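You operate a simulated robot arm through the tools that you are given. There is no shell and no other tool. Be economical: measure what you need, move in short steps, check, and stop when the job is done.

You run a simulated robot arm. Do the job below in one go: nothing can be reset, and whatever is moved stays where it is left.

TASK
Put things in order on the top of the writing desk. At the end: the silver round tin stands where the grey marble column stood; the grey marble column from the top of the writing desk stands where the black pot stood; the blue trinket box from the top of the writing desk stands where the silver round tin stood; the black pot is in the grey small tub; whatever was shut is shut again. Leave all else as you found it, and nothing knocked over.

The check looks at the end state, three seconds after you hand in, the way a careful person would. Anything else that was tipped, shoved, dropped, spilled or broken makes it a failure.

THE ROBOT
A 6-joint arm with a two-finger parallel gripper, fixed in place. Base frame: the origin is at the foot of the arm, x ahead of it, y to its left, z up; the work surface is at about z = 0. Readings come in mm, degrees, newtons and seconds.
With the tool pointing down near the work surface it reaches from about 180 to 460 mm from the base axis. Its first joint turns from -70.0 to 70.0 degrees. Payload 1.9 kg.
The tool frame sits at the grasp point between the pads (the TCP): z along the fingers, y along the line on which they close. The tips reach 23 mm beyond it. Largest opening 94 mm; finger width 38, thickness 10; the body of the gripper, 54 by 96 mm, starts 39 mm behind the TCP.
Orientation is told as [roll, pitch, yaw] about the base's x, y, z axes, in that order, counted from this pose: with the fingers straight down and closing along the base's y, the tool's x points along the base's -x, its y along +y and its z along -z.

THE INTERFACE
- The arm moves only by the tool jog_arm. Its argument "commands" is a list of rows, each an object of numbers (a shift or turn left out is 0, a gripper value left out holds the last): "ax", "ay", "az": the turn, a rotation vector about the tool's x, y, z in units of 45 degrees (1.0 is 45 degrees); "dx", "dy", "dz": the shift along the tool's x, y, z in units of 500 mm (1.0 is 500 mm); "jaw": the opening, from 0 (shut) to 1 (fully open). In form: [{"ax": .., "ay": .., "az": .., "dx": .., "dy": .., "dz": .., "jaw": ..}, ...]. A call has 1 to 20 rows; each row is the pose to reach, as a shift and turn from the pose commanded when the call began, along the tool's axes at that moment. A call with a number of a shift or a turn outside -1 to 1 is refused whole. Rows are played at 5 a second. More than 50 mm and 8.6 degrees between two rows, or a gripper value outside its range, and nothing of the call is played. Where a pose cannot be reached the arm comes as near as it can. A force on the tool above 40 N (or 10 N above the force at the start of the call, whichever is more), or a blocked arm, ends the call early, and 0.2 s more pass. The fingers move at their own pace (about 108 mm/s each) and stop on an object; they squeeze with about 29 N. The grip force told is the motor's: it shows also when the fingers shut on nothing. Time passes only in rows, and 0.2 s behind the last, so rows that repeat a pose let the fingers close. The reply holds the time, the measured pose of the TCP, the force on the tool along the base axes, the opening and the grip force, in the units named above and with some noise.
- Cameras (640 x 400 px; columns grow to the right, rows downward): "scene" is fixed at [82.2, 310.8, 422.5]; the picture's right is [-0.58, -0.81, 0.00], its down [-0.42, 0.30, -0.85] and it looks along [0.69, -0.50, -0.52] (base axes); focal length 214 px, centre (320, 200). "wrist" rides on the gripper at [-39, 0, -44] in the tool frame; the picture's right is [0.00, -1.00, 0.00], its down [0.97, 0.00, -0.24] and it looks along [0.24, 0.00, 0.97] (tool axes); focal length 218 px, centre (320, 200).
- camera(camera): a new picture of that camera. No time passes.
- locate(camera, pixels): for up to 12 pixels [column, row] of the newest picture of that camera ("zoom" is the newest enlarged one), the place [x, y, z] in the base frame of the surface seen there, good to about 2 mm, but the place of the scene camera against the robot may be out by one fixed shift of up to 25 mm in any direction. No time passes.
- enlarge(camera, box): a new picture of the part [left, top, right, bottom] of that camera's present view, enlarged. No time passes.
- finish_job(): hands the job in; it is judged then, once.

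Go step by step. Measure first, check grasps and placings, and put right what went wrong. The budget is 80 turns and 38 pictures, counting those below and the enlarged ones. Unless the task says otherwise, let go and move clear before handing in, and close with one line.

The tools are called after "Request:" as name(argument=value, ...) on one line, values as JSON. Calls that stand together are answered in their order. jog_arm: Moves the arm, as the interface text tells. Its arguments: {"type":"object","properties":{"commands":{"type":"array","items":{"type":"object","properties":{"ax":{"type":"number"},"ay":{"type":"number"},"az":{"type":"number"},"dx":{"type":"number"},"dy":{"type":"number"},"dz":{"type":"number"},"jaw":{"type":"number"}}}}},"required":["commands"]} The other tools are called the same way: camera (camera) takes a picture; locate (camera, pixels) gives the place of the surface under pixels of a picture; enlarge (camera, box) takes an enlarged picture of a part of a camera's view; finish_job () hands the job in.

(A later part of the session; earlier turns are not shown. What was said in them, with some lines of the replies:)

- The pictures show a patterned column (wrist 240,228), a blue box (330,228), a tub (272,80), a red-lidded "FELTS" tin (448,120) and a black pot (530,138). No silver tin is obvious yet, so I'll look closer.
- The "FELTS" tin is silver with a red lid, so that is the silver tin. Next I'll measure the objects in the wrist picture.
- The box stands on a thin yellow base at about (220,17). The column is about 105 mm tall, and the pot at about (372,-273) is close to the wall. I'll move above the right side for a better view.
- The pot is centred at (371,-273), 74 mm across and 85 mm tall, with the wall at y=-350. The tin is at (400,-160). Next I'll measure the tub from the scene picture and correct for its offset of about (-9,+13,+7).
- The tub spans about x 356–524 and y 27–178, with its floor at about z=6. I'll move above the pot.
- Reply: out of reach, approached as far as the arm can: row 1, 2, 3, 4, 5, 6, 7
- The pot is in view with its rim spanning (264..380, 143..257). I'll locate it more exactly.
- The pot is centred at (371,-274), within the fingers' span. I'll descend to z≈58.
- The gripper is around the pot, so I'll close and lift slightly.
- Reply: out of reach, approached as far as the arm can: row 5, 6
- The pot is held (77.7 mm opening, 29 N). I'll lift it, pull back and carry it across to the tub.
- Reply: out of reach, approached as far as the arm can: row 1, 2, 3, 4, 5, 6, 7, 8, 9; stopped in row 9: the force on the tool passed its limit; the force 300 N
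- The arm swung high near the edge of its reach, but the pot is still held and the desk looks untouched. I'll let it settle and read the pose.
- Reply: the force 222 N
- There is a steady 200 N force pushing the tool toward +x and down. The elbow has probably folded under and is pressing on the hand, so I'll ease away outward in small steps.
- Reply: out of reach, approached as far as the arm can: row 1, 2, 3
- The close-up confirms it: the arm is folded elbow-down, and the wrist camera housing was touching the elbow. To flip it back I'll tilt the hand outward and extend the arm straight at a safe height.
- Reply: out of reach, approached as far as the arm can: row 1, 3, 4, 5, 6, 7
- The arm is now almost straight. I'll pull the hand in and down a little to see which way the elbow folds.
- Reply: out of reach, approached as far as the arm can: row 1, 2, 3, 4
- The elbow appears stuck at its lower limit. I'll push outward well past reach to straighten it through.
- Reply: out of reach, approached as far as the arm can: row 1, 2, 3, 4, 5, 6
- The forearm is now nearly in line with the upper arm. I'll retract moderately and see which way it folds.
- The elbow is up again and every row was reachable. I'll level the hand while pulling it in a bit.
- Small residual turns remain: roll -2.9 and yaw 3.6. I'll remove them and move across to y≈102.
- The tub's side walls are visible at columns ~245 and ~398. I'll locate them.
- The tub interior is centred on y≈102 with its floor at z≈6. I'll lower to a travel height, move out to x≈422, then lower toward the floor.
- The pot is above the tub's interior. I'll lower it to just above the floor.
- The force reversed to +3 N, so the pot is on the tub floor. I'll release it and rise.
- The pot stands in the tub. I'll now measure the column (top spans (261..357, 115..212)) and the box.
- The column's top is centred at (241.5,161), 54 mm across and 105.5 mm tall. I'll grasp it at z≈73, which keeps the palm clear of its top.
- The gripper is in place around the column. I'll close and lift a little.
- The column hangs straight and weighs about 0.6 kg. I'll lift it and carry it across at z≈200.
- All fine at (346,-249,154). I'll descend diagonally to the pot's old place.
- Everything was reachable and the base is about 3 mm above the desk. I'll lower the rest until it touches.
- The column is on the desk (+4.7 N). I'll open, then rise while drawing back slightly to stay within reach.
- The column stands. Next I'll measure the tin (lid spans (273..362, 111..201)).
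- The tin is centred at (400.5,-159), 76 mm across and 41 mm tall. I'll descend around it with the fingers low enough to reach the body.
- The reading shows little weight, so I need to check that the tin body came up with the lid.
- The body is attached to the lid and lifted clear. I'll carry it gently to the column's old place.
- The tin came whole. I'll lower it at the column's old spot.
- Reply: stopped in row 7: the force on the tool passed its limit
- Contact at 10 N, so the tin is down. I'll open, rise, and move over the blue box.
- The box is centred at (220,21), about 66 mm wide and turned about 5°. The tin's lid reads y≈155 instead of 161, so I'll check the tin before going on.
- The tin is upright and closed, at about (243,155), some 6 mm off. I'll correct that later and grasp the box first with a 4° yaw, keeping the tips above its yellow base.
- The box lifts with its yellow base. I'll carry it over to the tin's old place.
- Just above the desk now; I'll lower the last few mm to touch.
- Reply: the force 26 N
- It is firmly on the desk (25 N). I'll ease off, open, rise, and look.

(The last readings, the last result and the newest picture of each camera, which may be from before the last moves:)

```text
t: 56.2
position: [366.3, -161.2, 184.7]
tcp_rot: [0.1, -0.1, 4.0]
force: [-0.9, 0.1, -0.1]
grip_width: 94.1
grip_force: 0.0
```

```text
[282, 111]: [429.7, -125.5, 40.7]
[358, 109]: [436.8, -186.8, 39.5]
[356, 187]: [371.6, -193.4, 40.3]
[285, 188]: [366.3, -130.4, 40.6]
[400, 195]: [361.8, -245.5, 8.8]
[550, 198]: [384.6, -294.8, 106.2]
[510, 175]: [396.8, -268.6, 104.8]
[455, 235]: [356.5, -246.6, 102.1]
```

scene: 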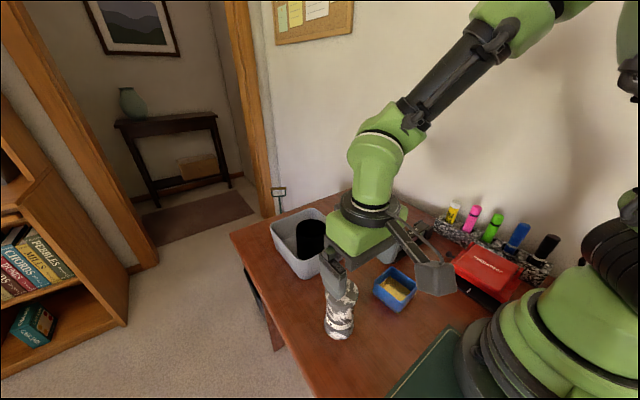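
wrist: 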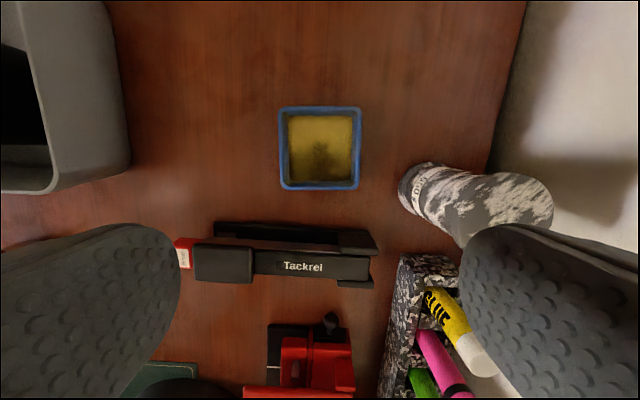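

The box is centred at (401,-159) and the column's top works out at (370,-271.5), both good. Now I'll return to the tin to nudge it 6 mm toward +y, going above it first.

Request:
jog_arm(commands=[{"dx": 0.025, "dy": 0.08, "az": 0.089}, {"dx": 0.05, "dy": 0.16, "az": 0.089}, {"dx": 0.075, "dy": 0.24, "az": 0.089}, {"dx": 0.1, "dy": 0.32, "az": 0.089}, {"dx": 0.125, "dy": 0.4, "az": 0.089}, {"dx": 0.15, "dy": 0.48, "az": 0.089}, {"dx": 0.175, "dy": 0.56, "az": 0.089}, {"dx": 0.2013, "dy": 0.6477, "az": 0.089}, {"dx": 0.2013, "dy": 0.6477, "az": 0.089}])

Request:
camera(camera="wrist")

```text
t: 58.2
position: [241.7, 157.2, 186.2]
tcp_rot: [0.0, 0.0, 0.1]
force: [0.4, -0.1, -0.2]
grip_width: 94.1
grip_force: 0.1
```

```text
6 pictures are left
```

wrist: 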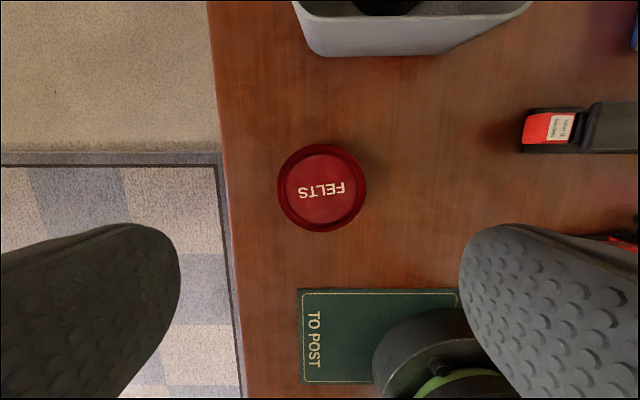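

Request:
locate(camera="wrist", pixels=[[279, 188], [365, 188], [322, 146], [322, 230], [321, 188]])

```text
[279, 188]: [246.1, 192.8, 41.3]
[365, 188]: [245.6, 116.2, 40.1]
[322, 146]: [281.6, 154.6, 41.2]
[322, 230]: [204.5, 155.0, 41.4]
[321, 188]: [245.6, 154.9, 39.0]
```

The tin is confirmed at (243,155). I'll descend open around it and push it +y with the inner finger.

Request:
jog_arm(commands=[{"dy": -0.004, "dz": 0.08}, {"dy": -0.004, "dz": 0.16}, {"dy": -0.004, "dz": 0.24}, {"dy": -0.004, "dz": 0.29}, {"dy": -0.004, "dz": 0.318}, {"dy": 0.004, "dz": 0.318}, {"dy": 0.01, "dz": 0.318}, {"dy": 0.015, "dz": 0.318}, {"dy": 0.019, "dz": 0.318}, {"dy": 0.023, "dz": 0.318}, {"dy": 0.023, "dz": 0.318}, {"dy": 0.01, "dz": 0.318}, {"dy": 0.006, "dz": 0.24}, {"dy": 0.006, "dz": 0.16}, {"dy": 0.006, "dz": 0.08}, {"dy": 0.006}, {"dy": 0.006}])

Request:
camera(camera="wrist")

```text
t: 61.8
position: [240.7, 157.6, 188.8]
tcp_rot: [-0.1, -0.1, -0.1]
force: [-0.7, -0.5, 0.0]
grip_width: 94.0
grip_force: 0.1
```

```text
5 pictures are left
```

wrist: 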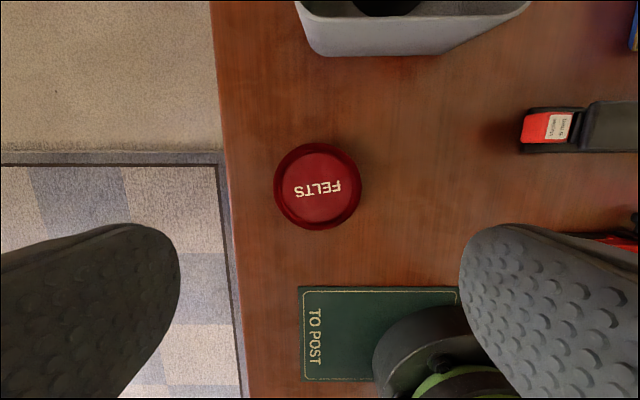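

The tin now sits within about 2 mm of y=161. I'll lift the arm clear and check the whole scene.

Request:
jog_arm(commands=[{"dz": -0.08}, {"dz": -0.16, "dy": -0.06}, {"dz": -0.2, "dy": -0.14}, {"dz": -0.2, "dy": -0.2}])

Request:
camera(camera="scene")

Request:
camera(camera="wrist")

```text
t: 62.8
position: [241.8, 58.0, 288.3]
tcp_rot: [0.1, -0.1, 0.0]
force: [-0.2, 0.5, -0.2]
grip_width: 94.1
grip_force: 0.1
```

```text
4 pictures are left
```

scene: 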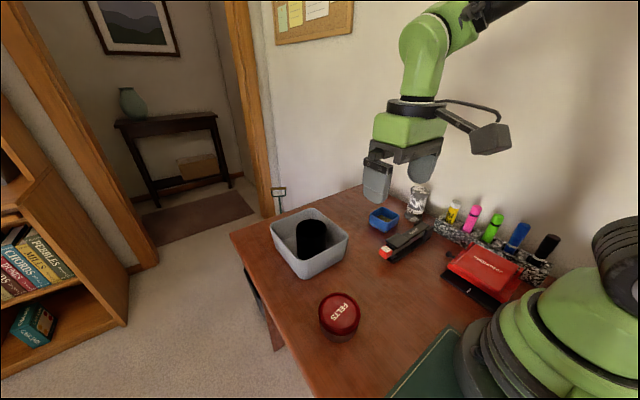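

```text
3 pictures are left
```

wrist: 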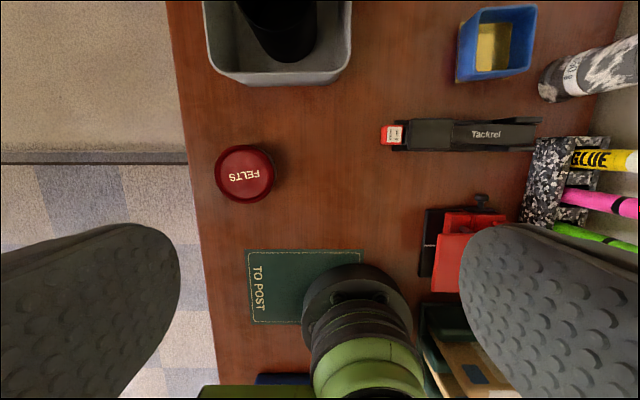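

Both pictures show the tin, column, box and pot standing in their assigned places. The lid is on, the gripper is clear, and everything else looks as it was, so I'll hand in.

Request:
finish_job()

```text
The job is handed in.
```

The job is handed in: the tin, column and box stand in their new places (each within a few mm of its mark), the pot stands in the tub, the tin's lid is still on and nothing was knocked over.
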